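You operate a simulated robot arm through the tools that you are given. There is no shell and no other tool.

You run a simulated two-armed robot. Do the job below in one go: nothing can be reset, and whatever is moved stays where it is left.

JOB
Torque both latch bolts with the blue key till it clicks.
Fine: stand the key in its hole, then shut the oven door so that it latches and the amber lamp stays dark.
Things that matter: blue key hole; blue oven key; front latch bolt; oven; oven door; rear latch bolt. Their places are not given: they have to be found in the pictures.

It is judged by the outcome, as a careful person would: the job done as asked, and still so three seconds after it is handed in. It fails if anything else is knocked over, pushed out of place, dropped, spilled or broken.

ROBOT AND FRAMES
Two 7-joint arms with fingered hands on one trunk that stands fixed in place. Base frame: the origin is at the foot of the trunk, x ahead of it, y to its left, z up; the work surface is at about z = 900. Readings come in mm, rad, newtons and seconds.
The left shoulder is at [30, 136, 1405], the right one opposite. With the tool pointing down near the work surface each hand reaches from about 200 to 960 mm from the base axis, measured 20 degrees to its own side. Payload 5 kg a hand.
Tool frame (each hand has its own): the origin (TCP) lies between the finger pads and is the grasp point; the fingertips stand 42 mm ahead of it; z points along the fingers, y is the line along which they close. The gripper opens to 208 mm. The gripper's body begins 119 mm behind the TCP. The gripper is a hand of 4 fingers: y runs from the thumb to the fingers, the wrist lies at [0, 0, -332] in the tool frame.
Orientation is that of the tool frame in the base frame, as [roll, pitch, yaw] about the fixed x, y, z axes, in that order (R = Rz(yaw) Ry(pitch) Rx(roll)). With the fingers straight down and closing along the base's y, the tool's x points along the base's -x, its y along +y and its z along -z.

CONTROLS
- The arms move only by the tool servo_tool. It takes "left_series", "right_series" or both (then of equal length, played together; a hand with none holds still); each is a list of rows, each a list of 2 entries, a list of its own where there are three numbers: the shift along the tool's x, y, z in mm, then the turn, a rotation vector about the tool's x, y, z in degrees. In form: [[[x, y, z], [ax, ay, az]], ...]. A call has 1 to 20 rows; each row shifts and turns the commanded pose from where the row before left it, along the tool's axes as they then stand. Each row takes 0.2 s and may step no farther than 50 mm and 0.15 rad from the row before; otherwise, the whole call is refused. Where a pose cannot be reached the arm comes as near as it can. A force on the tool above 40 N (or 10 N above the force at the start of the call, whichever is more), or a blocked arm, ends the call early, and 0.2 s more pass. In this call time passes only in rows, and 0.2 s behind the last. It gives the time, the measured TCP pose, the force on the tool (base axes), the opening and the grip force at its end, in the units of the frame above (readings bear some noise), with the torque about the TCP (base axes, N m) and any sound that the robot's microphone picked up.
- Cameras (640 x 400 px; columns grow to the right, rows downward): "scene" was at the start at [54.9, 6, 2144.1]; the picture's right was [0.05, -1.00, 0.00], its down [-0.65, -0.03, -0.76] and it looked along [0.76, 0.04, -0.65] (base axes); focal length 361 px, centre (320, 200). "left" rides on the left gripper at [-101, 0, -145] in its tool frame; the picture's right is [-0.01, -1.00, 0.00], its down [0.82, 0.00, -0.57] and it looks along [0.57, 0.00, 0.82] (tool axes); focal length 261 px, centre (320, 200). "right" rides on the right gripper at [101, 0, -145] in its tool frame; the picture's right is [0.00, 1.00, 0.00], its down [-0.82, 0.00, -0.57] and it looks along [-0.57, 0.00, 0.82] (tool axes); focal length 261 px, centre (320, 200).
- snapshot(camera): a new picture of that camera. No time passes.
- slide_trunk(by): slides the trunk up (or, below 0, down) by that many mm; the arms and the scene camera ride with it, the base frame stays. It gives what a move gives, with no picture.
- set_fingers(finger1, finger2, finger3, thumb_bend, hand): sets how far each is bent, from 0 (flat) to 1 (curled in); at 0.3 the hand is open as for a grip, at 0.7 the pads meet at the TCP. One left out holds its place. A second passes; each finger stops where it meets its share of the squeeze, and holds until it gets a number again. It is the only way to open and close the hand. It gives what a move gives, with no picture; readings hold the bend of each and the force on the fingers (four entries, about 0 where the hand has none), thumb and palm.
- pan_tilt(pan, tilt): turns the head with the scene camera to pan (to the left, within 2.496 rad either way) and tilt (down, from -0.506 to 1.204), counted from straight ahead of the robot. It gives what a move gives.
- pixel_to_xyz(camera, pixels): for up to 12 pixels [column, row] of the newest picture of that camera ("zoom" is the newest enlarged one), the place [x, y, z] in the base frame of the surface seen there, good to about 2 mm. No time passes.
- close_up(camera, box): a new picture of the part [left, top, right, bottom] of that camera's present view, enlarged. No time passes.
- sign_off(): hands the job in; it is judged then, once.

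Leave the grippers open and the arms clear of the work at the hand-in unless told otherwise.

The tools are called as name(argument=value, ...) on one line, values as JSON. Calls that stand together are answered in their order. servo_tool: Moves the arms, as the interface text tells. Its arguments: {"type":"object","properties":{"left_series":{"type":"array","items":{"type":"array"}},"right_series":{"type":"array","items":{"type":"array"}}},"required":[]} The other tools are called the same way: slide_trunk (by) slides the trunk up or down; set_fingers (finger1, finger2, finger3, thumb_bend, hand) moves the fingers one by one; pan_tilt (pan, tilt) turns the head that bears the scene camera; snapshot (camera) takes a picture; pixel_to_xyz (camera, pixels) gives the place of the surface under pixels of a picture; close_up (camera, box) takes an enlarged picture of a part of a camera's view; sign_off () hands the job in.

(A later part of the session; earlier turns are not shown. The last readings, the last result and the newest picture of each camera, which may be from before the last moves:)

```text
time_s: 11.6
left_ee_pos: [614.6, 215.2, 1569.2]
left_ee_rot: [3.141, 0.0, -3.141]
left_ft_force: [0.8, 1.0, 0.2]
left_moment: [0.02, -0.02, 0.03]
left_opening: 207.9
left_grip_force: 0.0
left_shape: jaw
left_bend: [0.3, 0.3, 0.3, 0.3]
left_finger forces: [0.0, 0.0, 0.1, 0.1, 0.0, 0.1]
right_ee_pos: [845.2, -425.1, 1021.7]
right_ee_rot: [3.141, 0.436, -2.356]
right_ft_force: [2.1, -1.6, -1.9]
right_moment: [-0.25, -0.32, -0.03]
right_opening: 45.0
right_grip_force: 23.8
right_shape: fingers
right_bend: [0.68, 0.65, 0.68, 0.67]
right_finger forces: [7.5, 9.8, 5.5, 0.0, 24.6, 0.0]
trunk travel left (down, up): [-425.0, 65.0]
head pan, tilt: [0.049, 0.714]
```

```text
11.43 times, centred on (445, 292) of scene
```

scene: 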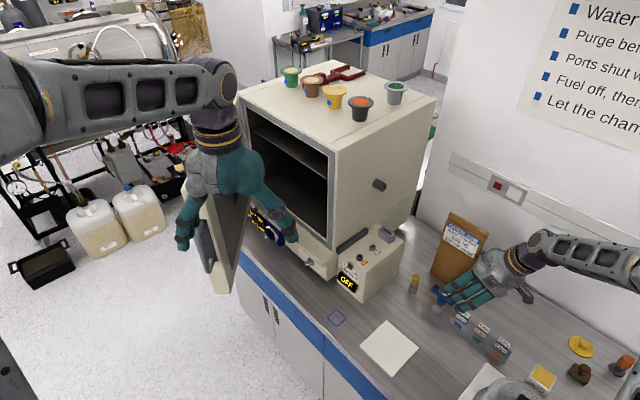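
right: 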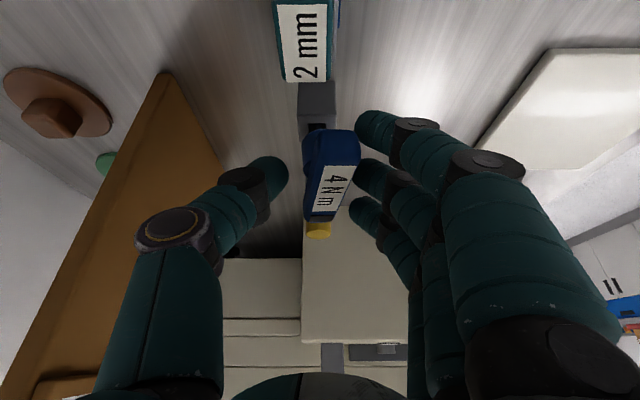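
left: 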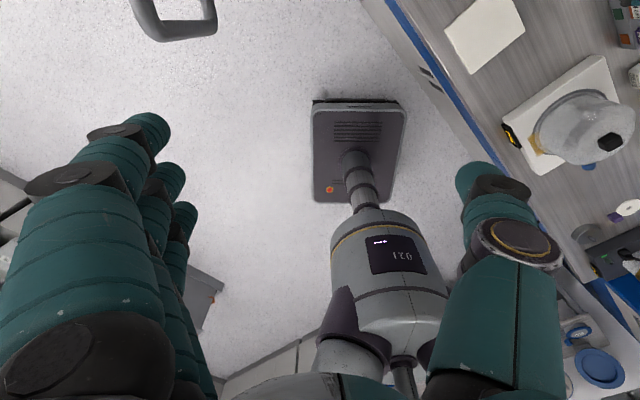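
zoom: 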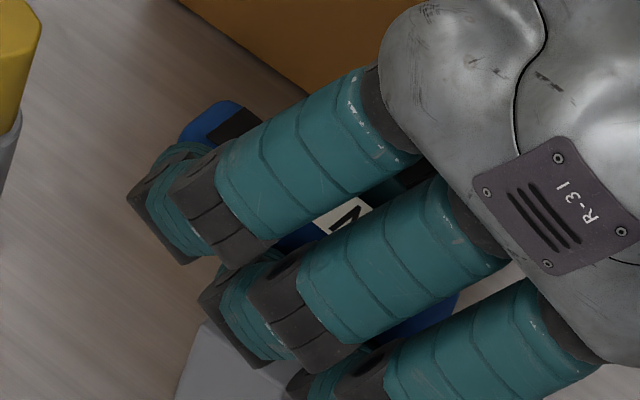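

The bar is now squared up, with all three fingers and the thumb loaded and a grip of 24 N. I'll command a tighter bend to see whether the squeeze rises, since the bolts need torque.

set_fingers(hand="right", finger1=0.85, finger2=0.85, finger3=0.85, thumb_bend=0.85)

snapshot(camera="right")

close_up(camera="right", box=[250, 70, 410, 250])

pixel_to_xyz(camera="zoom", pixels=[[292, 160], [285, 220], [285, 280], [275, 325], [250, 160], [335, 160], [250, 280], [318, 280], [290, 90], [290, 40]])

```text
time_s: 12.6
left_ee_pos: [615.6, 214.8, 1567.6]
left_ee_rot: [-3.142, -0.001, 3.141]
left_ft_force: [0.5, 0.5, 0.1]
left_moment: [-0.01, -0.01, 0.01]
left_opening: 207.7
left_grip_force: 0.0
left_shape: jaw
left_bend: [0.3, 0.3, 0.3, 0.3]
left_finger forces: [0.0, 0.1, 0.0, 0.0, 0.0, 0.1]
right_ee_pos: [846.7, -423.6, 1021.4]
right_ee_rot: [-3.142, 0.437, -2.358]
right_ft_force: [3.6, -0.2, -3.7]
right_moment: [-0.04, -0.36, -0.03]
right_opening: 42.9
right_grip_force: 33.5
right_shape: fingers
right_bend: [0.72, 0.72, 0.72, 0.55]
right_finger forces: [10.5, 12.1, 9.9, 0.0, 34.4, 0.0]
trunk travel left (down, up): [-425.0, 65.0]
head pan, tilt: [0.049, 0.714]
```

```text
taken
```

right: 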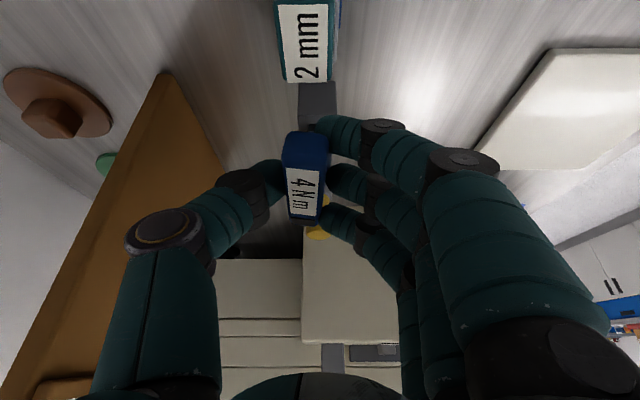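

```text
2.22 times, centred on (330, 160) of right
```

zoom: 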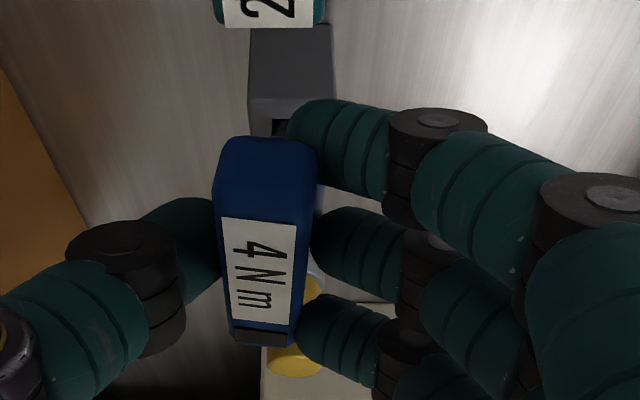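

```text
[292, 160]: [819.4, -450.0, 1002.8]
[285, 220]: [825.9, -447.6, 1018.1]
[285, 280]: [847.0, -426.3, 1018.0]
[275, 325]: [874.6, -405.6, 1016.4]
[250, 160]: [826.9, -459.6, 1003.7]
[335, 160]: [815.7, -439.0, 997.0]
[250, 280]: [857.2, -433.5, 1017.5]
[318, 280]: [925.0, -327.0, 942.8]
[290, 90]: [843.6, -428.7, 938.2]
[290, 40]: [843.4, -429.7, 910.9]
```

The tighter command only raised the grip to 34 N and pushed the thumb back, leaning the key toward the thumb. For transport I'd rather have the key upright and centred, so I'll ease the fingers back, let the thumb recentre it, then close gently again.

set_fingers(hand="right", finger1=0.64, finger2=0.62, finger3=0.64, thumb_bend=0.67)

close_up(camera="right", box=[250, 70, 410, 250])

pixel_to_xyz(camera="zoom", pixels=[[292, 160], [292, 220], [292, 280], [280, 325], [270, 280], [310, 280]])

```text
time_s: 13.6
left_ee_pos: [614.5, 216.0, 1568.3]
left_ee_rot: [3.141, -0.002, 3.141]
left_ft_force: [-0.1, 0.3, -0.2]
left_moment: [-0.01, 0.02, 0.04]
left_opening: 207.8
left_grip_force: 0.1
left_shape: jaw
left_bend: [0.3, 0.3, 0.3, 0.3]
left_finger forces: [0.1, 0.1, 0.0, 0.0, 0.0, 0.0]
right_ee_pos: [846.3, -424.0, 1021.8]
right_ee_rot: [-3.14, 0.435, -2.357]
right_ft_force: [0.3, 0.3, -0.2]
right_moment: [-0.02, -0.01, -0.01]
right_opening: 50.2
right_grip_force: 1.8
right_shape: fingers
right_bend: [0.64, 0.62, 0.64, 0.66]
right_finger forces: [1.0, 0.3, 0.8, 0.0, 1.6, 0.0]
trunk travel left (down, up): [-425.0, 65.0]
head pan, tilt: [0.049, 0.714]
```

```text
2.22 times, centred on (330, 160) of right
```

zoom: 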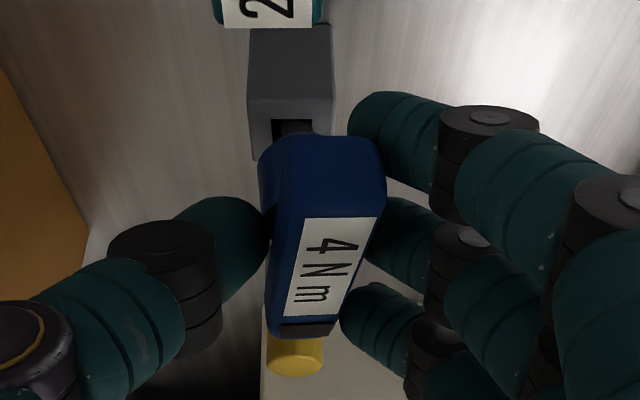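

```text
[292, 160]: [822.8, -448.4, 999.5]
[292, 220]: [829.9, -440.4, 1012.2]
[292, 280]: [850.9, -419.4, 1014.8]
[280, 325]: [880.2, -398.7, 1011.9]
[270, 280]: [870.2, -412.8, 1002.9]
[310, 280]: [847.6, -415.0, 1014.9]
```

Now it rests lightly with a small lean toward the fingers. I'll repeat the gentle balanced closure that left it centred before.

set_fingers(hand="right", finger1=0.71, finger2=0.7, finger3=0.71, thumb_bend=0.72)

close_up(camera="right", box=[250, 70, 410, 250])

pixel_to_xyz(camera="zoom", pixels=[[292, 160], [285, 220], [285, 280], [275, 325], [260, 280], [310, 280], [255, 235], [320, 235], [246, 190], [340, 190]])

```text
time_s: 14.6
left_ee_pos: [616.2, 215.8, 1569.8]
left_ee_rot: [-3.14, 0.001, -3.141]
left_ft_force: [0.2, 0.7, -0.1]
left_moment: [0.0, 0.02, 0.02]
left_opening: 208.0
left_grip_force: 0.0
left_shape: jaw
left_bend: [0.3, 0.3, 0.3, 0.3]
left_finger forces: [0.0, 0.0, 0.0, 0.2, 0.0, 0.0]
right_ee_pos: [846.8, -424.5, 1021.5]
right_ee_rot: [3.141, 0.436, -2.355]
right_ft_force: [2.0, -1.2, -0.1]
right_moment: [-0.19, -0.14, -0.04]
right_opening: 45.2
right_grip_force: 20.0
right_shape: fingers
right_bend: [0.67, 0.65, 0.67, 0.67]
right_finger forces: [6.4, 8.5, 5.5, 0.0, 18.6, 0.0]
trunk travel left (down, up): [-425.0, 65.0]
head pan, tilt: [0.049, 0.714]
```

```text
2.22 times, centred on (330, 160) of right
```

zoom: 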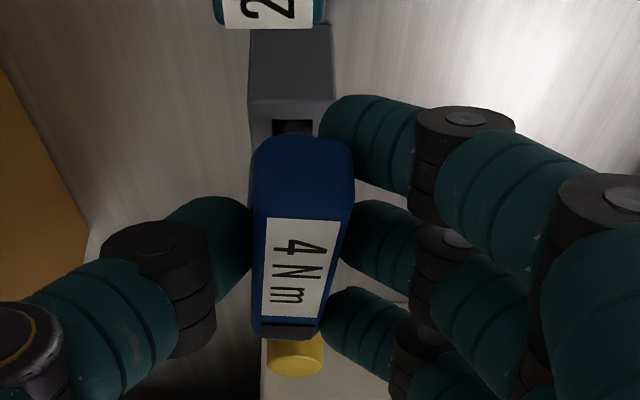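

```text
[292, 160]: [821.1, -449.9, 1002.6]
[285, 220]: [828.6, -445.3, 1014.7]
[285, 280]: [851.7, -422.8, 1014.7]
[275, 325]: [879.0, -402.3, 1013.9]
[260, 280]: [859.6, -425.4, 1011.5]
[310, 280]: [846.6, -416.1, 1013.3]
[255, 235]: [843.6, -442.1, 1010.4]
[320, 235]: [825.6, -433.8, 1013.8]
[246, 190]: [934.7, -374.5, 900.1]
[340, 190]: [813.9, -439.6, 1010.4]
```

The key is upright and centred with a grip of 20 N. I'll lift it straight up out of the block.

servo_tool(right_series=[[[-4.2, 0, -9.1], [0, 0, 0]], [[-8.45, 0, -18.1], [0, 0, 0]], [[-8.45, 0, -18.1], [0, 0, 0]], [[-8.45, 0, -18.1], [0, 0, 0]], [[-8.45, 0, -18.1], [0, 0, 0]], [[-8.45, 0, -18.1], [0, 0, 0]], [[-8.45, 0, -18.1], [0, 0, 0]]])

snapshot(camera="scene")

close_up(camera="scene", box=[410, 240, 490, 310])

snapshot(camera="right")

```text
time_s: 16.2
left_ee_pos: [616.0, 215.1, 1569.9]
left_ee_rot: [3.141, -0.001, -3.141]
left_ft_force: [-0.9, 0.3, 0.7]
left_moment: [-0.05, -0.06, 0.01]
left_opening: 207.4
left_grip_force: 0.2
left_shape: jaw
left_bend: [0.3, 0.3, 0.3, 0.3]
left_finger forces: [0.1, 0.0, 0.0, 0.1, 0.0, 0.0]
right_ee_pos: [846.1, -422.0, 1152.1]
right_ee_rot: [3.139, 0.437, -2.356]
right_ft_force: [-0.5, 0.5, -3.4]
right_moment: [-0.03, -0.07, -0.02]
right_opening: 44.5
right_grip_force: 19.4
right_shape: fingers
right_bend: [0.67, 0.65, 0.67, 0.67]
right_finger forces: [5.3, 10.4, 5.2, 0.1, 17.7, 0.1]
trunk travel left (down, up): [-425.0, 65.0]
head pan, tilt: [0.049, 0.714]
```

```text
taken
```

scene: 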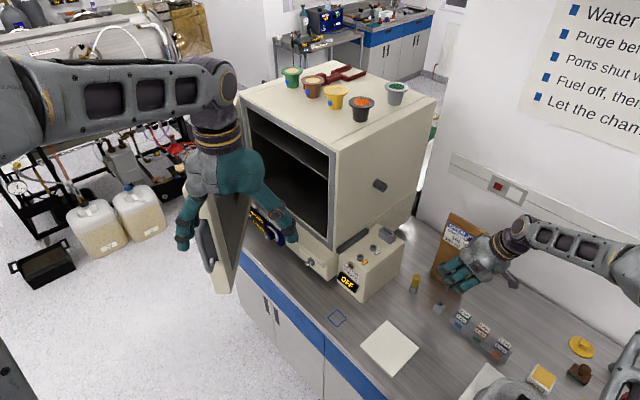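

```text
5.71 times, centred on (450, 275) of scene
```

zoom: 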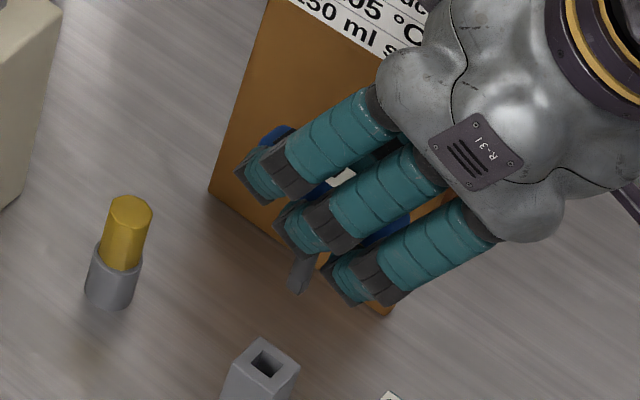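

```text
taken
```

right: 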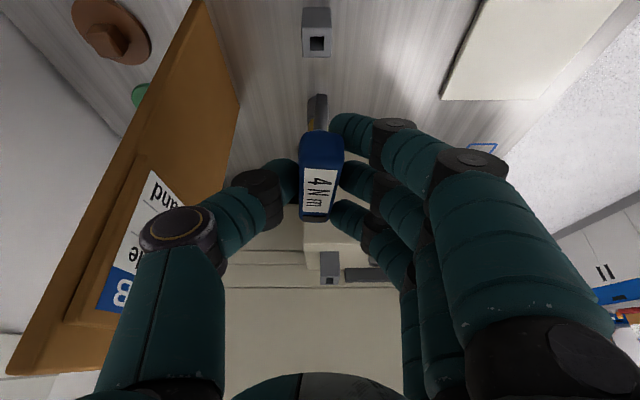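

The key came out cleanly and the block stayed put. I'll zoom on the key's drive end from both cameras to check its tilt and how its square sits relative to the bar.

close_up(camera="scene", box=[432, 258, 464, 280])

close_up(camera="right", box=[280, 80, 360, 230])

pixel_to_xyz(camera="right", pixels=[[317, 98], [311, 100], [323, 100], [317, 110], [317, 120], [316, 25], [318, 40], [322, 140], [320, 180], [318, 205], [304, 180], [337, 180]])

```text
16.00 times, centred on (448, 269) of scene
```

zoom: 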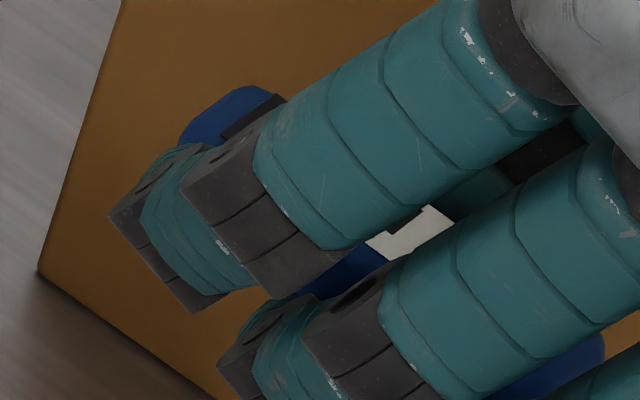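

```text
2.67 times, centred on (320, 155) of right
```

zoom: 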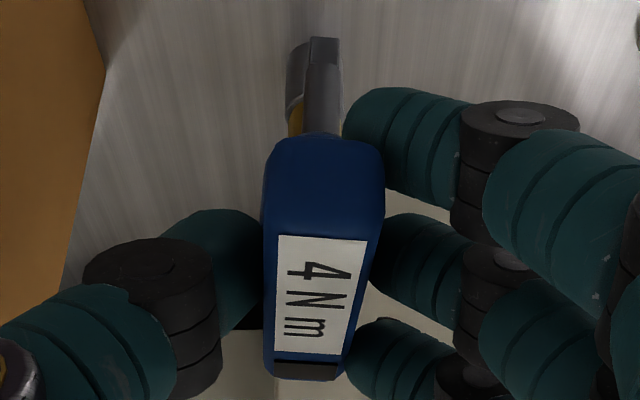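

```text
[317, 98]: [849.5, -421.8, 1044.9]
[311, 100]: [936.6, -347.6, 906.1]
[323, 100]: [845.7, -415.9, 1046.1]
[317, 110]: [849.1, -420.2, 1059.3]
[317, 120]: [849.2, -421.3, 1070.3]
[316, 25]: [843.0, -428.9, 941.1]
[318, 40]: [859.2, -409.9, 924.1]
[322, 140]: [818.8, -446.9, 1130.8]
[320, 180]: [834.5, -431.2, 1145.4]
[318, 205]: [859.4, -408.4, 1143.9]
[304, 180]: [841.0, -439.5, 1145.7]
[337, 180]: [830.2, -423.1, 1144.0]
```

The key hangs nearly upright: the bar top is at z 1145 and the drive tip is near z 1042. I'll zoom in on the shaft to estimate its tilt and twist more exactly.

close_up(camera="right", box=[300, 90, 340, 135])

pixel_to_xyz(camera="zoom", pixels=[[320, 60], [320, 110], [320, 160], [350, 60], [350, 110], [350, 160], [290, 60], [290, 110], [290, 160], [260, 110], [375, 110], [240, 60]])

```text
8.89 times, centred on (320, 112) of right
```

zoom: 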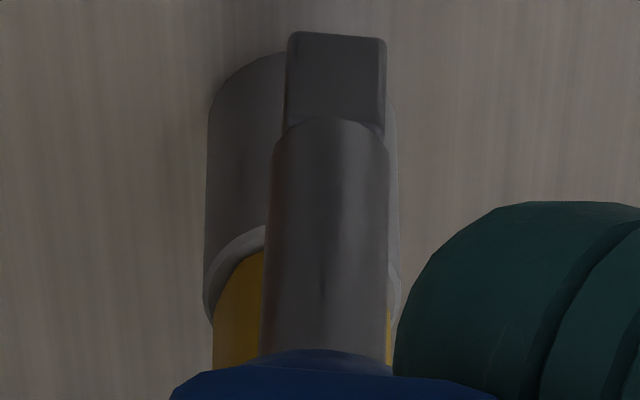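

```text
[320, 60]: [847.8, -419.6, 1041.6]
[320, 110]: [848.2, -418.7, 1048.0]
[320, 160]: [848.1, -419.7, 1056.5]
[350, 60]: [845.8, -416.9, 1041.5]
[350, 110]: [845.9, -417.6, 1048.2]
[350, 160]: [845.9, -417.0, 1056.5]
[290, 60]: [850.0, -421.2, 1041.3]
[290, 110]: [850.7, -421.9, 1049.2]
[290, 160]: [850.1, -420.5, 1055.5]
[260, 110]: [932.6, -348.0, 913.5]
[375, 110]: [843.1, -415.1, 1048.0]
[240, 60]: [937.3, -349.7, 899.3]
```

The square end is about 9.6 mm wide and in line with the bar, with the tip near (850,-415,1041). Its lean is under 2°. Now I'll measure the bolt rims precisely from the clear scene view before carrying the key over.

close_up(camera="scene", box=[352, 250, 368, 260])

pixel_to_xyz(camera="zoom", pixels=[[250, 100], [280, 130], [330, 160], [400, 180], [400, 60], [430, 110], [330, 40], [270, 60], [340, 200], [340, 110], [340, 90], [340, 130]])

close_up(camera="scene", box=[365, 240, 381, 250])

pixel_to_xyz(camera="zoom", pixels=[[250, 210], [280, 240], [330, 260], [400, 240], [400, 170], [430, 210], [330, 150], [270, 170], [330, 200], [330, 220], [330, 190], [250, 180]])

```text
16.00 times, centred on (360, 255) of scene
```

zoom: 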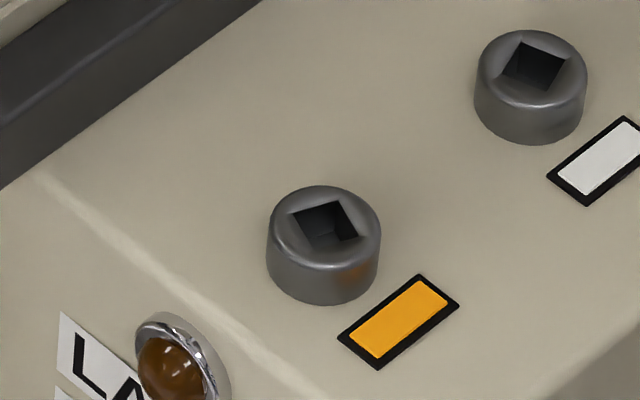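

```text
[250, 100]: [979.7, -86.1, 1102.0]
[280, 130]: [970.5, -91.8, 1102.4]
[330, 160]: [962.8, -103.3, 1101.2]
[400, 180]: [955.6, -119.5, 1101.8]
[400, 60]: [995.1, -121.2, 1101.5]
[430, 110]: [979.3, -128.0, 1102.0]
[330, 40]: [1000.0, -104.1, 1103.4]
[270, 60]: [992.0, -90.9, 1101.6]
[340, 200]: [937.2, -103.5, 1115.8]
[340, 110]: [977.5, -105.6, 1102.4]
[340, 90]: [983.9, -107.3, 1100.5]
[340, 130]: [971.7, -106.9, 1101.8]
```

```text
16.00 times, centred on (373, 245) of scene
```

zoom: 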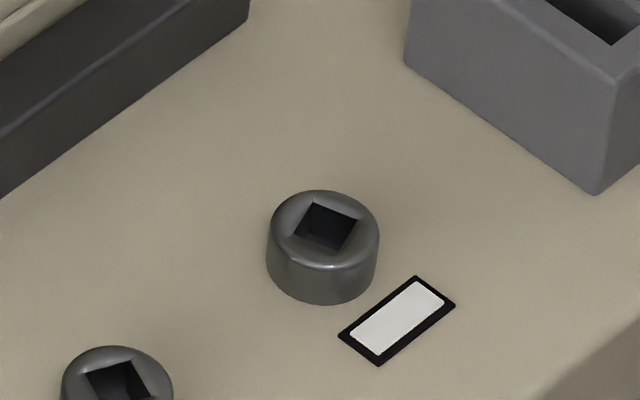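

```text
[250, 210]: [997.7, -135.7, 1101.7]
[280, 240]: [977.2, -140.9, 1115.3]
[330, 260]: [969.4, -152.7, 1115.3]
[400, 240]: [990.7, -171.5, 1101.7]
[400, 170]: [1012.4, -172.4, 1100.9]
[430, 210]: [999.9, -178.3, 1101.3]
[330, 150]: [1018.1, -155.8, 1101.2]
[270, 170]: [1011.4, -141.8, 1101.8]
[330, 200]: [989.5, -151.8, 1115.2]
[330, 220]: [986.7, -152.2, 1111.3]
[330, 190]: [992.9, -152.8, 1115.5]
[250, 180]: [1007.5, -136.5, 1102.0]
```

The bolt tops are at z 1115, with axes near (930,-100) and (980,-151). Their squares are turned about 22° and 64°. To judge clearance to the oven wall, I'll measure how wide my own hand is in the right picture.

snapshot(camera="right")

pixel_to_xyz(camera="right", pixels=[[150, 230], [140, 225], [115, 320], [105, 385], [400, 125], [440, 155], [500, 175], [530, 250], [560, 300], [600, 345], [480, 340], [320, 385]])

```text
taken
```

right: 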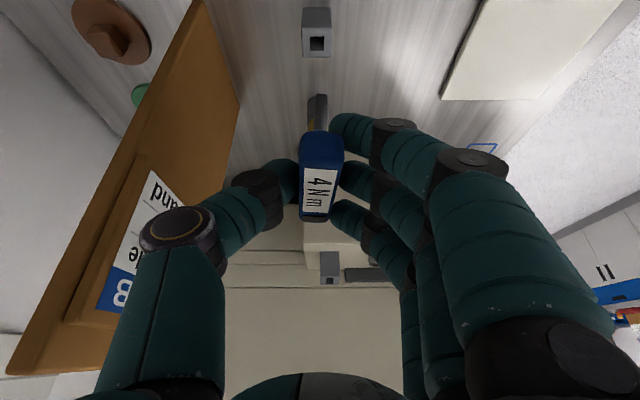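

```text
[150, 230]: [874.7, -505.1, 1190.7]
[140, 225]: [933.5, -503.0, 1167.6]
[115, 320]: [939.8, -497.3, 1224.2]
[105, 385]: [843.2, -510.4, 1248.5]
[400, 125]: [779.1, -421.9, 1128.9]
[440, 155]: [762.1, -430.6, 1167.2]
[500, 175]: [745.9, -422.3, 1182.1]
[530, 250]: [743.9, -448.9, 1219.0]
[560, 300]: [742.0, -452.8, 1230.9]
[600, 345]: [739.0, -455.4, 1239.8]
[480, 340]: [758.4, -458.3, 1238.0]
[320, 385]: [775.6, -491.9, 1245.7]
```

The hand is about 80 mm wide to each side of its centre, so it fits beside the oven wall, which is 84 mm from the bolts. I'll raise the trunk 65 mm for reach, which also lifts the key.

slide_trunk(by=65)

```text
time_s: 17.2
left_ee_pos: [615.4, 215.3, 1633.6]
left_ee_rot: [3.141, -0.001, 3.141]
left_ft_force: [0.3, -0.1, 0.3]
left_moment: [-0.03, -0.04, 0.0]
left_opening: 207.8
left_grip_force: 0.0
left_shape: jaw
left_bend: [0.3, 0.3, 0.3, 0.3]
left_finger forces: [0.1, 0.1, 0.0, 0.0, 0.0, 0.0]
right_ee_pos: [846.8, -423.3, 1217.5]
right_ee_rot: [3.139, 0.436, -2.357]
right_ft_force: [0.0, 0.7, -2.8]
right_moment: [-0.05, 0.02, 0.0]
right_opening: 44.8
right_grip_force: 19.8
right_shape: fingers
right_bend: [0.67, 0.65, 0.67, 0.67]
right_finger forces: [5.3, 10.4, 5.2, 0.0, 17.8, 0.0]
trunk travel left (down, up): [-490.0, 0.0]
head pan, tilt: [0.049, 0.714]
```

Next I'll turn the hand −20° about the vertical, so the key's square matches the front socket's 22°. Then I'll lift 33 mm and carry the key over to just above the front bolt.

servo_tool(right_series=[[[-6.9, 0, -14.8], [0, 0, 0]], [[-6.9, 0, -14.8], [0, 0, 0]], [[0, 0, 0], [2.82, 0, 6.04]], [[0, 0, 0], [2.82, 0, 6.04]], [[0, 0, 0], [2.82, 0, 6.04]]])

servo_tool(right_series=[[[-15.4, 21.2, 7.2], [0, 0, 0]], [[-15.4, 21.2, 7.2], [0, 0, 0]], [[-15.4, 21.2, 7.2], [0, 0, 0]], [[-15.4, 21.2, 7.2], [0, 0, 0]], [[-15.4, 21.2, 7.2], [0, 0, 0]], [[-15.4, 21.2, 7.2], [0, 0, 0]], [[-15.4, 21.2, 7.2], [0, 0, 0]], [[-15.4, 21.2, 7.2], [0, 0, 0]], [[-15.4, 21.2, 7.2], [0, 0, 0]], [[-15.4, 21.2, 7.2], [0, 0, 0]]])

snapshot(camera="scene")

snapshot(camera="right")

```text
time_s: 18.4
left_ee_pos: [615.5, 216.1, 1634.7]
left_ee_rot: [-3.141, 0.001, -3.141]
left_ft_force: [-0.1, 0.1, 0.0]
left_moment: [-0.05, 0.0, 0.03]
left_opening: 208.2
left_grip_force: 0.1
left_shape: jaw
left_bend: [0.3, 0.3, 0.3, 0.3]
left_finger forces: [0.0, 0.0, 0.0, 0.0, 0.0, 0.0]
right_ee_pos: [847.6, -422.5, 1249.1]
right_ee_rot: [-3.139, 0.437, -2.704]
right_ft_force: [-0.7, -0.8, -2.7]
right_moment: [-0.01, 0.0, -0.02]
right_opening: 44.4
right_grip_force: 20.0
right_shape: fingers
right_bend: [0.67, 0.65, 0.67, 0.67]
right_finger forces: [5.2, 10.3, 5.2, 0.1, 17.9, 0.1]
trunk travel left (down, up): [-490.0, 0.0]
head pan, tilt: [0.049, 0.714]
```

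```text
time_s: 20.6
left_ee_pos: [615.7, 216.5, 1632.6]
left_ee_rot: [-3.14, -0.001, 3.141]
left_ft_force: [-0.4, 1.2, -0.3]
left_moment: [-0.2, 0.03, 0.01]
left_opening: 208.0
left_grip_force: 0.0
left_shape: jaw
left_bend: [0.3, 0.3, 0.3, 0.3]
left_finger forces: [0.0, 0.0, 0.0, 0.0, 0.0, 0.1]
right_ee_pos: [909.4, -158.5, 1250.4]
right_ee_rot: [-3.14, 0.435, -2.707]
right_ft_force: [0.5, -1.2, -1.7]
right_moment: [0.13, 0.03, 0.05]
right_opening: 44.6
right_grip_force: 19.2
right_shape: fingers
right_bend: [0.67, 0.65, 0.67, 0.67]
right_finger forces: [5.2, 10.1, 5.3, 0.0, 18.1, 0.0]
trunk travel left (down, up): [-490.0, 0.0]
head pan, tilt: [0.049, 0.714]
```

```text
taken
```

scene: 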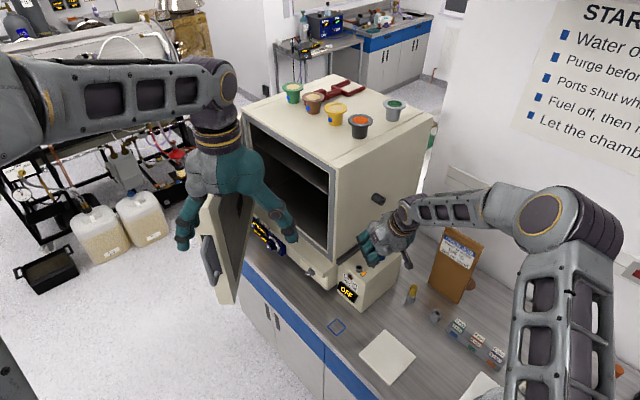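

```text
taken
```

right: 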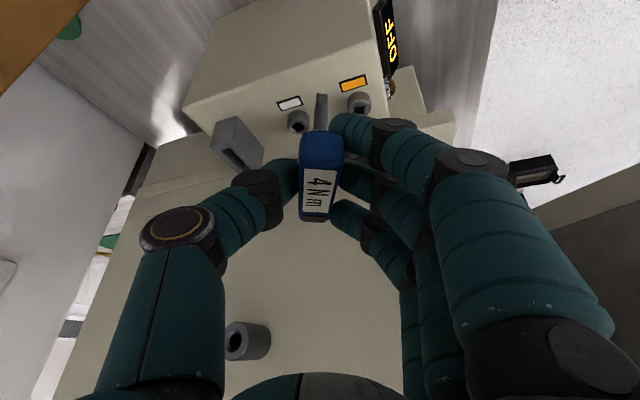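

The key is near the box and the grip is stable. I'll move the last 54 mm to hover the tip over the front bolt, then check from both cameras.

servo_tool(right_series=[[[-10.6, 13.9, 5.0], [0, 0, 0]], [[-10.6, 13.9, 5.0], [0, 0, 0]], [[-10.6, 13.9, 5.0], [0, 0, 0]]])

snapshot(camera="right")

close_up(camera="right", box=[280, 60, 360, 140])

close_up(camera="scene", box=[340, 220, 420, 280])

```text
time_s: 21.4
left_ee_pos: [615.8, 213.9, 1634.4]
left_ee_rot: [3.141, 0.002, 3.141]
left_ft_force: [-0.7, 0.2, 0.5]
left_moment: [0.01, 0.04, 0.0]
left_opening: 207.9
left_grip_force: 0.0
left_shape: jaw
left_bend: [0.3, 0.3, 0.3, 0.3]
left_finger forces: [0.0, 0.1, 0.0, 0.0, 0.0, 0.0]
right_ee_pos: [923.0, -107.9, 1250.5]
right_ee_rot: [-3.141, 0.437, -2.705]
right_ft_force: [-0.2, -0.3, -2.3]
right_moment: [0.1, 0.02, 0.03]
right_opening: 44.6
right_grip_force: 19.6
right_shape: fingers
right_bend: [0.67, 0.65, 0.67, 0.67]
right_finger forces: [5.3, 10.1, 5.2, 0.0, 18.2, 0.1]
trunk travel left (down, up): [-490.0, 0.0]
head pan, tilt: [0.049, 0.714]
```

```text
taken
```

right: 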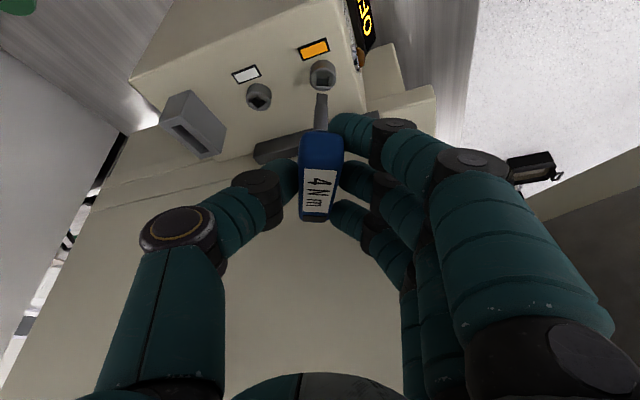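

```text
5.00 times, centred on (320, 100) of right
```

zoom: 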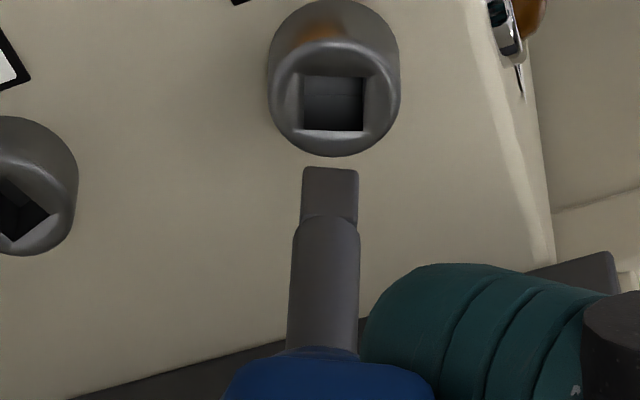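

```text
6.67 times, centred on (380, 250) of scene
```

zoom: 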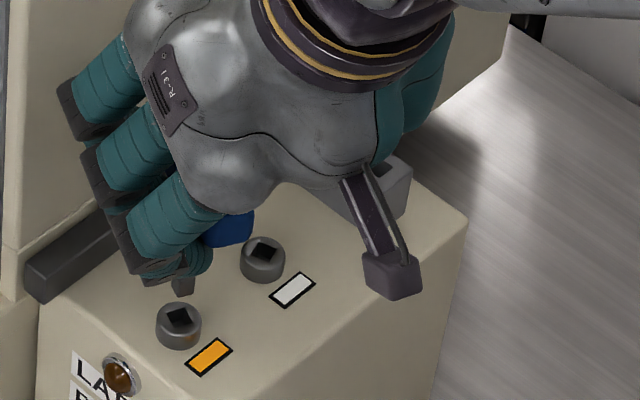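

The socket's square lines up well with the key's square end in the right view. I'll measure the tip and the socket rim to get the remaining offset.

pixel_to_xyz(camera="zoom", pixels=[[330, 180], [330, 200], [308, 185], [353, 185], [335, 60], [335, 145], [282, 100], [385, 100], [290, 60], [380, 60], [332, 115], [332, 128]])

close_up(camera="right", box=[305, 65, 340, 105])

pixel_to_xyz(camera="zoom", pixels=[[338, 330], [338, 350], [300, 340], [375, 340], [280, 250], [400, 250], [338, 255], [290, 150], [395, 150]])

```text
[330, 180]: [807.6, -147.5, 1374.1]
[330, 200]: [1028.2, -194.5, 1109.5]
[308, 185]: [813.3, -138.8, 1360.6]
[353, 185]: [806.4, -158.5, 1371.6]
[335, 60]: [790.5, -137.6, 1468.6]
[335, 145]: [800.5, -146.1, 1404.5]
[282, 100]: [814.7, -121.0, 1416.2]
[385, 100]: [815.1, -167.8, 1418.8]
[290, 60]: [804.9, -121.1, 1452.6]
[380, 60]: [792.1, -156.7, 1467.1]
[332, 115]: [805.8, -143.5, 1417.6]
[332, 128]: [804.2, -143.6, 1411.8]
```

```text
10.00 times, centred on (322, 85) of right
```

zoom: 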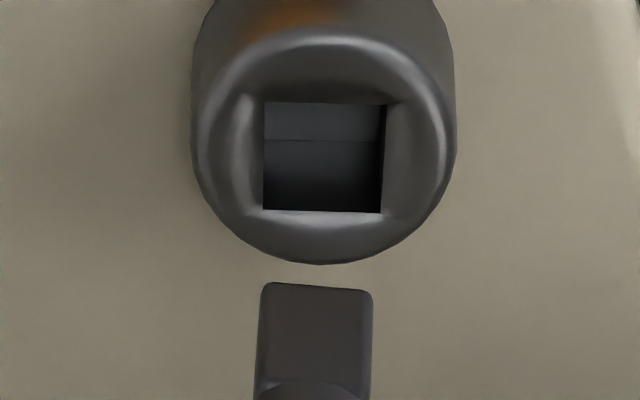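

```text
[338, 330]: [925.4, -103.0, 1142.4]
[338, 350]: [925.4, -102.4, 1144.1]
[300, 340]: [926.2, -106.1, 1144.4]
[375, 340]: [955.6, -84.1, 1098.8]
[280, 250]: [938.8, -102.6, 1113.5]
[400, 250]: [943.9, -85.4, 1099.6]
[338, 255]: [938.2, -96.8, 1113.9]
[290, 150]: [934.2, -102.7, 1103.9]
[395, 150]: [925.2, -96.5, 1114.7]
```

The socket has a lead-in chamfer and measures about 11.8 mm against the key's 10 mm. I'll sample the rim symmetrically, plus the tip, in this same view to find the offset.

close_up(camera="right", box=[305, 65, 340, 105])

pixel_to_xyz(camera="zoom", pixels=[[212, 150], [436, 150], [324, 52], [324, 245], [240, 70], [410, 70], [240, 220], [410, 220], [317, 310], [317, 340], [275, 320], [360, 320]])

```text
10.00 times, centred on (322, 85) of right
```

zoom: 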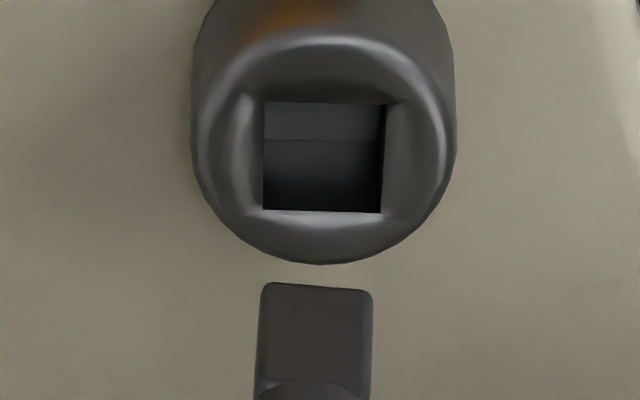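

```text
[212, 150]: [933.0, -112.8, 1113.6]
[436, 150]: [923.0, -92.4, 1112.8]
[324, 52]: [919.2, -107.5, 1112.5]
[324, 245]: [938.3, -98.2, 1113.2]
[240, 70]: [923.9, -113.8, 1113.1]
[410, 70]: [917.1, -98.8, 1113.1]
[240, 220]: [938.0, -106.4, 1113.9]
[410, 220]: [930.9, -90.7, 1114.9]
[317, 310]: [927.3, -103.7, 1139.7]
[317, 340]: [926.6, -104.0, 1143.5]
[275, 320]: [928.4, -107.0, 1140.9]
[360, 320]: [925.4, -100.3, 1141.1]
```

In this view the tip is about 3 mm too far along the bar and 0.9 mm toward the thumb, and it sits 22 mm above the rim. I'll correct that, come down 15 mm and re-measure.

servo_tool(right_series=[[[2.64, 0.85, -1.23], [0, 0, 0]], [[3.2, 0, 6.8], [0, 0, 0]], [[3.2, 0, 6.8], [0, 0, 0]]])

close_up(camera="right", box=[305, 70, 340, 110])

pixel_to_xyz(camera="zoom", pixels=[[212, 150], [436, 150], [324, 52], [324, 245], [240, 80], [410, 80], [240, 200], [410, 200], [317, 260], [317, 300], [275, 280], [360, 280]])

close_up(camera="scene", box=[340, 230, 390, 270])

```text
time_s: 22.2
left_ee_pos: [617.4, 215.7, 1633.3]
left_ee_rot: [3.141, 0.0, -3.141]
left_ft_force: [-0.1, 0.8, 0.2]
left_moment: [0.01, 0.02, 0.0]
left_opening: 207.6
left_grip_force: 0.0
left_shape: jaw
left_bend: [0.3, 0.3, 0.3, 0.3]
left_finger forces: [0.0, 0.0, 0.1, 0.0, 0.0, 0.0]
right_ee_pos: [922.4, -107.5, 1234.0]
right_ee_rot: [3.141, 0.434, -2.705]
right_ft_force: [0.3, -0.4, -1.8]
right_moment: [-0.01, 0.06, 0.02]
right_opening: 44.3
right_grip_force: 19.0
right_shape: fingers
right_bend: [0.67, 0.65, 0.67, 0.67]
right_finger forces: [5.1, 10.2, 5.2, 0.0, 18.1, 0.0]
trunk travel left (down, up): [-490.0, 0.0]
head pan, tilt: [0.049, 0.714]
```

```text
10.00 times, centred on (322, 90) of right
```

zoom: 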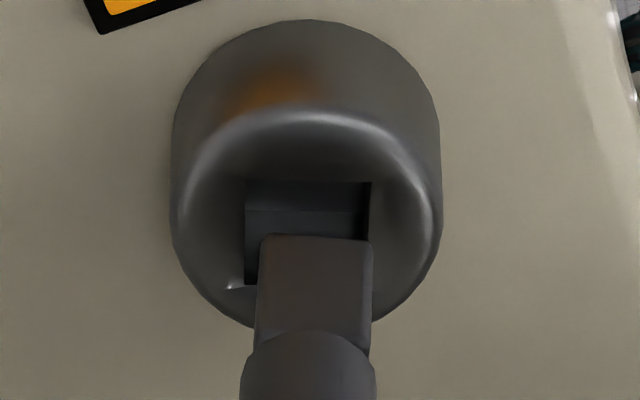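

```text
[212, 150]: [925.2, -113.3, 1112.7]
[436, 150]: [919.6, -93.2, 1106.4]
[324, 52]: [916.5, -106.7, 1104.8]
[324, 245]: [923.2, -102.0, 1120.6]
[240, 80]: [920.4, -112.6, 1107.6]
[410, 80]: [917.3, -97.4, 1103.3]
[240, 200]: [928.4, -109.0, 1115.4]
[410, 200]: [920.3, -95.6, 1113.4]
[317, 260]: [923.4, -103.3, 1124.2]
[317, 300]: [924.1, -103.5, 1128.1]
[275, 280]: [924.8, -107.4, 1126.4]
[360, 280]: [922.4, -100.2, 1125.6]
```

```text
10.00 times, centred on (365, 250) of scene
```

zoom: 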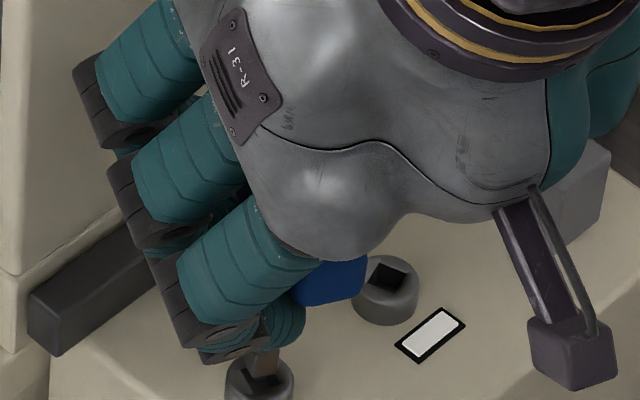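

The tip is over the hole at z 1121 and within about 1 mm of centre, inside the chamfer's capture. I'll nudge 0.8 mm toward the thumb and lower 10 mm in small steps, watching the force.

servo_tool(right_series=[[[-0.27, -0.8, 0.13], [0, 0, 0]], [[0.85, 0, 1.8], [0, 0, 0]], [[0.85, 0, 1.8], [0, 0, 0]], [[0.85, 0, 1.8], [0, 0, 0]], [[0.85, 0, 1.8], [0, 0, 0]], [[0.85, 0, 1.8], [0, 0, 0]]])

close_up(camera="right", box=[300, 70, 345, 120])

pixel_to_xyz(camera="right", pixels=[[322, 145], [320, 180], [318, 200]])

```text
time_s: 23.6
left_ee_pos: [615.9, 215.5, 1633.6]
left_ee_rot: [-3.141, 0.0, -3.141]
left_ft_force: [-0.5, -0.1, -0.5]
left_moment: [-0.01, -0.02, 0.01]
left_opening: 207.9
left_grip_force: 0.2
left_shape: jaw
left_bend: [0.3, 0.3, 0.3, 0.3]
left_finger forces: [0.0, 0.0, 0.1, 0.0, 0.1, 0.0]
right_ee_pos: [923.2, -107.5, 1225.3]
right_ee_rot: [-3.141, 0.436, -2.706]
right_ft_force: [-1.0, 0.1, -2.1]
right_moment: [-0.03, 0.06, -0.02]
right_opening: 44.3
right_grip_force: 19.4
right_shape: fingers
right_bend: [0.67, 0.65, 0.67, 0.67]
right_finger forces: [5.0, 10.4, 5.2, 0.0, 18.4, 0.1]
trunk travel left (down, up): [-490.0, 0.0]
head pan, tilt: [0.049, 0.714]
```

```text
8.00 times, centred on (322, 95) of right
```

zoom: 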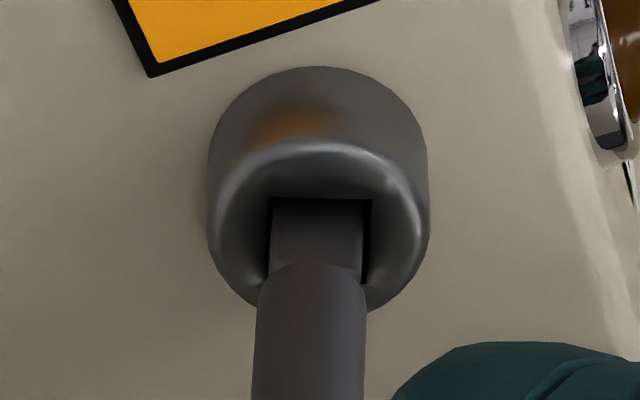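

```text
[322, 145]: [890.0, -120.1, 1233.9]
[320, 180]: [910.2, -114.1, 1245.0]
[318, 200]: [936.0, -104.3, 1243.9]
```

The square end has entered the socket with no contact force, since only the key's weight shows. I'll keep lowering in 2 mm steps until it seats.

servo_tool(right_series=[[[0.85, 0, 1.8], [0, 0, 0]], [[0.85, 0, 1.8], [0, 0, 0]], [[0.85, 0, 1.8], [0, 0, 0]], [[0.85, 0, 1.8], [0, 0, 0]]])

close_up(camera="right", box=[300, 70, 345, 120])

```text
time_s: 24.6
left_ee_pos: [613.7, 215.3, 1636.1]
left_ee_rot: [3.141, -0.002, 3.141]
left_ft_force: [-0.3, 0.0, -0.6]
left_moment: [-0.01, 0.01, 0.02]
left_opening: 207.7
left_grip_force: 0.1
left_shape: jaw
left_bend: [0.3, 0.3, 0.3, 0.3]
left_finger forces: [0.0, 0.0, 0.1, 0.0, 0.0, 0.1]
right_ee_pos: [923.2, -107.2, 1218.8]
right_ee_rot: [-3.14, 0.438, -2.703]
right_ft_force: [-1.0, -1.3, 4.5]
right_moment: [-0.06, 0.03, -0.03]
right_opening: 43.7
right_grip_force: 21.2
right_shape: fingers
right_bend: [0.68, 0.65, 0.67, 0.67]
right_finger forces: [4.3, 11.8, 5.1, 0.0, 20.9, 0.0]
trunk travel left (down, up): [-490.0, 0.0]
head pan, tilt: [0.049, 0.714]
```

```text
8.00 times, centred on (322, 95) of right
```

zoom: 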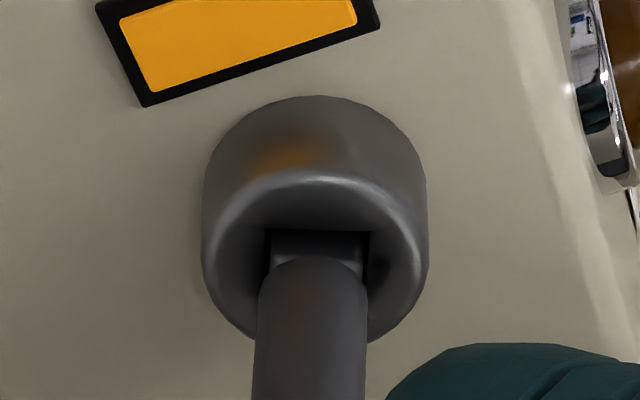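

The upward force rose to about 5 N, so the key is seated at the bottom of the socket. Now I'll turn it clockwise about the bolt's axis, 15° to start, watching the moment and listening for a click.

servo_tool(right_series=[[[0.21, 0.67, -0.1], [2.11, 0, 4.53]], [[0.21, 0.67, -0.1], [2.11, 0, 4.53]], [[0.21, 0.67, -0.1], [2.11, 0, 4.53]]])

snapshot(camera="right")

close_up(camera="right", box=[280, 60, 360, 230])

```text
time_s: 25.4
left_ee_pos: [614.4, 215.3, 1633.3]
left_ee_rot: [3.141, 0.0, -3.14]
left_ft_force: [0.4, 0.9, -0.5]
left_moment: [-0.03, -0.01, 0.02]
left_opening: 207.7
left_grip_force: 0.0
left_shape: jaw
left_bend: [0.3, 0.3, 0.3, 0.3]
left_finger forces: [0.0, 0.1, 0.0, 0.0, 0.0, 0.1]
right_ee_pos: [922.2, -105.8, 1218.4]
right_ee_rot: [-3.14, 0.437, -2.968]
right_ft_force: [0.3, -0.7, 11.1]
right_moment: [-0.18, -0.23, 0.03]
right_opening: 43.2
right_grip_force: 23.3
right_shape: fingers
right_bend: [0.68, 0.65, 0.67, 0.68]
right_finger forces: [5.1, 11.9, 5.8, 0.0, 24.0, 0.0]
trunk travel left (down, up): [-490.0, 0.0]
head pan, tilt: [0.049, 0.714]
```

```text
taken
```

right: 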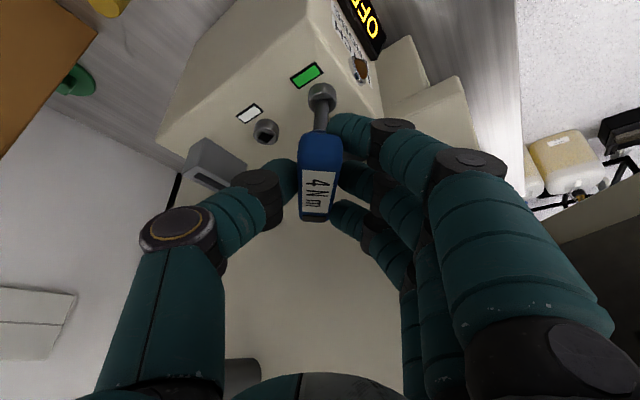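

```text
2.35 times, centred on (320, 145) of right
```

zoom: 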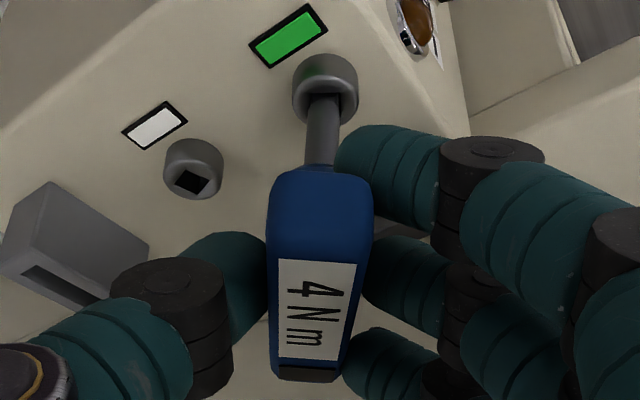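

The tag beside the front bolt has changed from amber to green, but no click was reported. I'll look at the tag, lamp and display from the scene camera before turning further.

close_up(camera="scene", box=[330, 225, 410, 305])

close_up(camera="right", box=[290, 0, 400, 120])

```text
5.00 times, centred on (370, 265) of scene
```

zoom: 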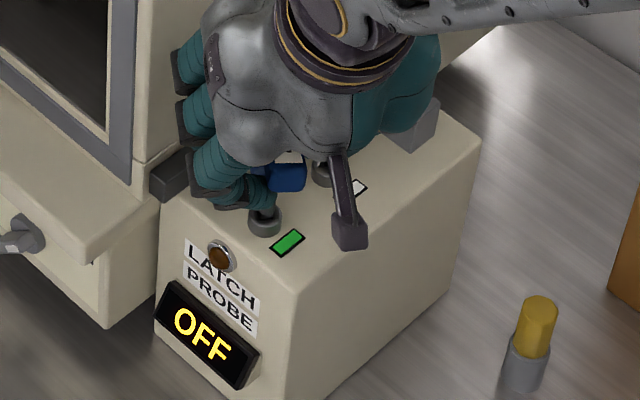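

```text
3.33 times, centred on (345, 60) of right
```

zoom: 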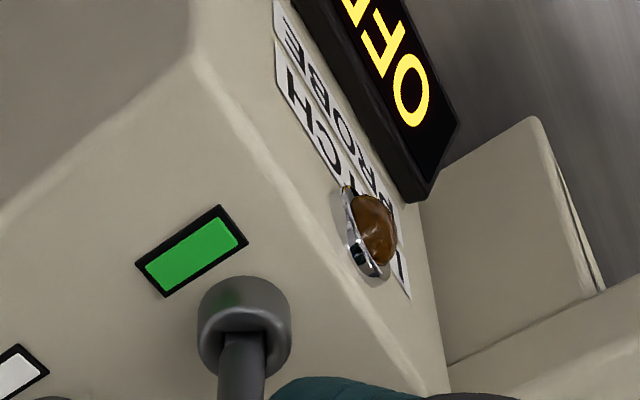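

The lamp is dark and the display reads OFF. There's no click yet and the moment about the axis is close to zero, so I'll keep turning clockwise in small steps and check for a sound after each.

servo_tool(right_series=[[[0.21, 0.67, -0.1], [2.11, 0, 4.53]]])

close_up(camera="right", box=[280, 60, 360, 230])

```text
time_s: 25.8
left_ee_pos: [614.7, 217.2, 1633.4]
left_ee_rot: [-3.139, 0.001, -3.139]
left_ft_force: [0.0, 1.2, -0.2]
left_moment: [-0.15, -0.03, -0.01]
left_opening: 207.9
left_grip_force: 0.0
left_shape: jaw
left_bend: [0.3, 0.3, 0.3, 0.3]
left_finger forces: [0.0, 0.1, 0.0, 0.0, 0.0, 0.0]
right_ee_pos: [921.0, -103.6, 1218.1]
right_ee_rot: [-3.141, 0.438, -3.056]
right_ft_force: [1.6, -2.1, 12.2]
right_moment: [-0.26, -0.25, -0.04]
right_opening: 43.2
right_grip_force: 24.0
right_shape: fingers
right_bend: [0.68, 0.65, 0.67, 0.68]
right_finger forces: [5.4, 11.8, 6.0, 0.1, 25.5, 0.0]
trunk travel left (down, up): [-490.0, 0.0]
head pan, tilt: [0.049, 0.714]
```

```text
2.35 times, centred on (320, 145) of right
```

zoom: 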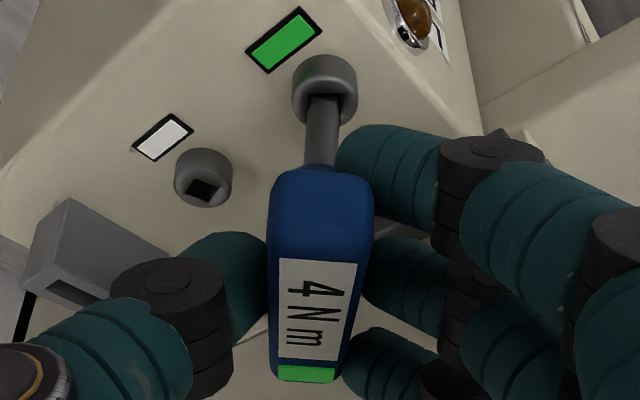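

The dark patch on the end of the key's bar has now turned green as well. I'll look closely at that indicator and the tags before deciding whether this counts as the click.

close_up(camera="right", box=[295, 170, 350, 225])

close_up(camera="scene", box=[340, 225, 400, 285])

close_up(camera="right", box=[305, 70, 345, 110])

```text
7.27 times, centred on (322, 198) of right
```

zoom: 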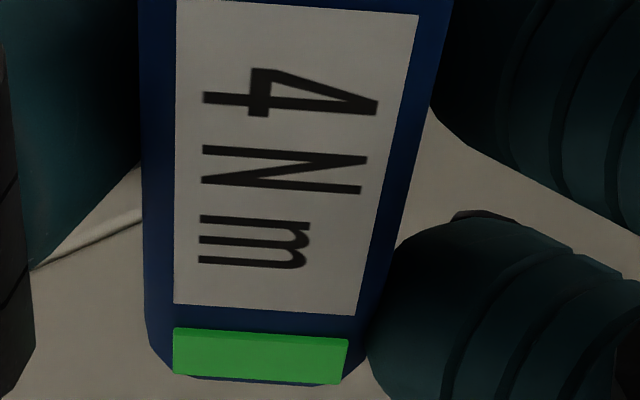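

```text
6.67 times, centred on (370, 255) of scene
```

zoom: 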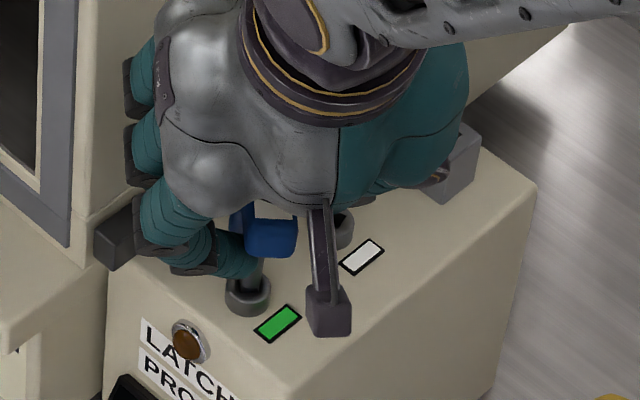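

```text
10.00 times, centred on (325, 90) of right
```

zoom: 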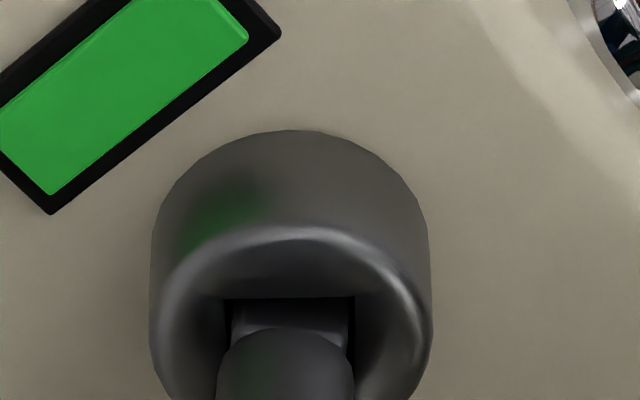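

The bolt turned along with the key, and both the tag and the key's patch are green, but I've had no sound reading. I'll hold still briefly to see whether the indicators and readings stay as they are.

servo_tool(right_series=[[[0, 0, 0], [0, 0, 0]]])

close_up(camera="right", box=[280, 40, 380, 230])

```text
time_s: 26.2
left_ee_pos: [614.5, 215.3, 1634.5]
left_ee_rot: [3.141, -0.001, 3.141]
left_ft_force: [0.4, 0.4, -1.0]
left_moment: [-0.01, -0.02, 0.01]
left_opening: 207.8
left_grip_force: 0.0
left_shape: jaw
left_bend: [0.3, 0.3, 0.3, 0.3]
left_finger forces: [0.0, 0.0, 0.0, 0.0, 0.0, 0.0]
right_ee_pos: [920.9, -105.1, 1219.1]
right_ee_rot: [-3.141, 0.438, -3.056]
right_ft_force: [0.5, -1.3, 13.4]
right_moment: [-0.16, -0.24, -0.01]
right_opening: 43.5
right_grip_force: 24.4
right_shape: fingers
right_bend: [0.68, 0.65, 0.67, 0.68]
right_finger forces: [5.3, 12.3, 6.1, 0.1, 25.0, 0.1]
trunk travel left (down, up): [-490.0, 0.0]
head pan, tilt: [0.049, 0.714]
```

```text
2.11 times, centred on (330, 135) of right
```

zoom: 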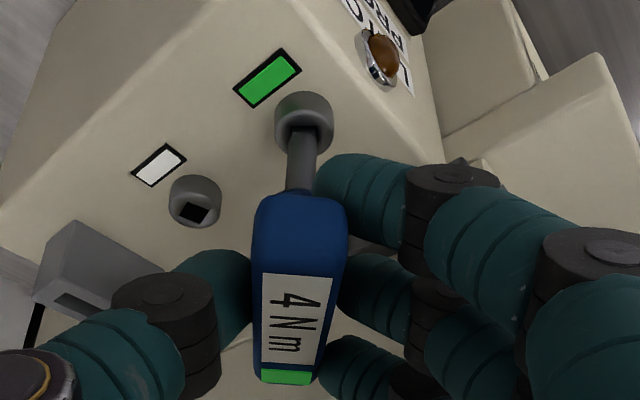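

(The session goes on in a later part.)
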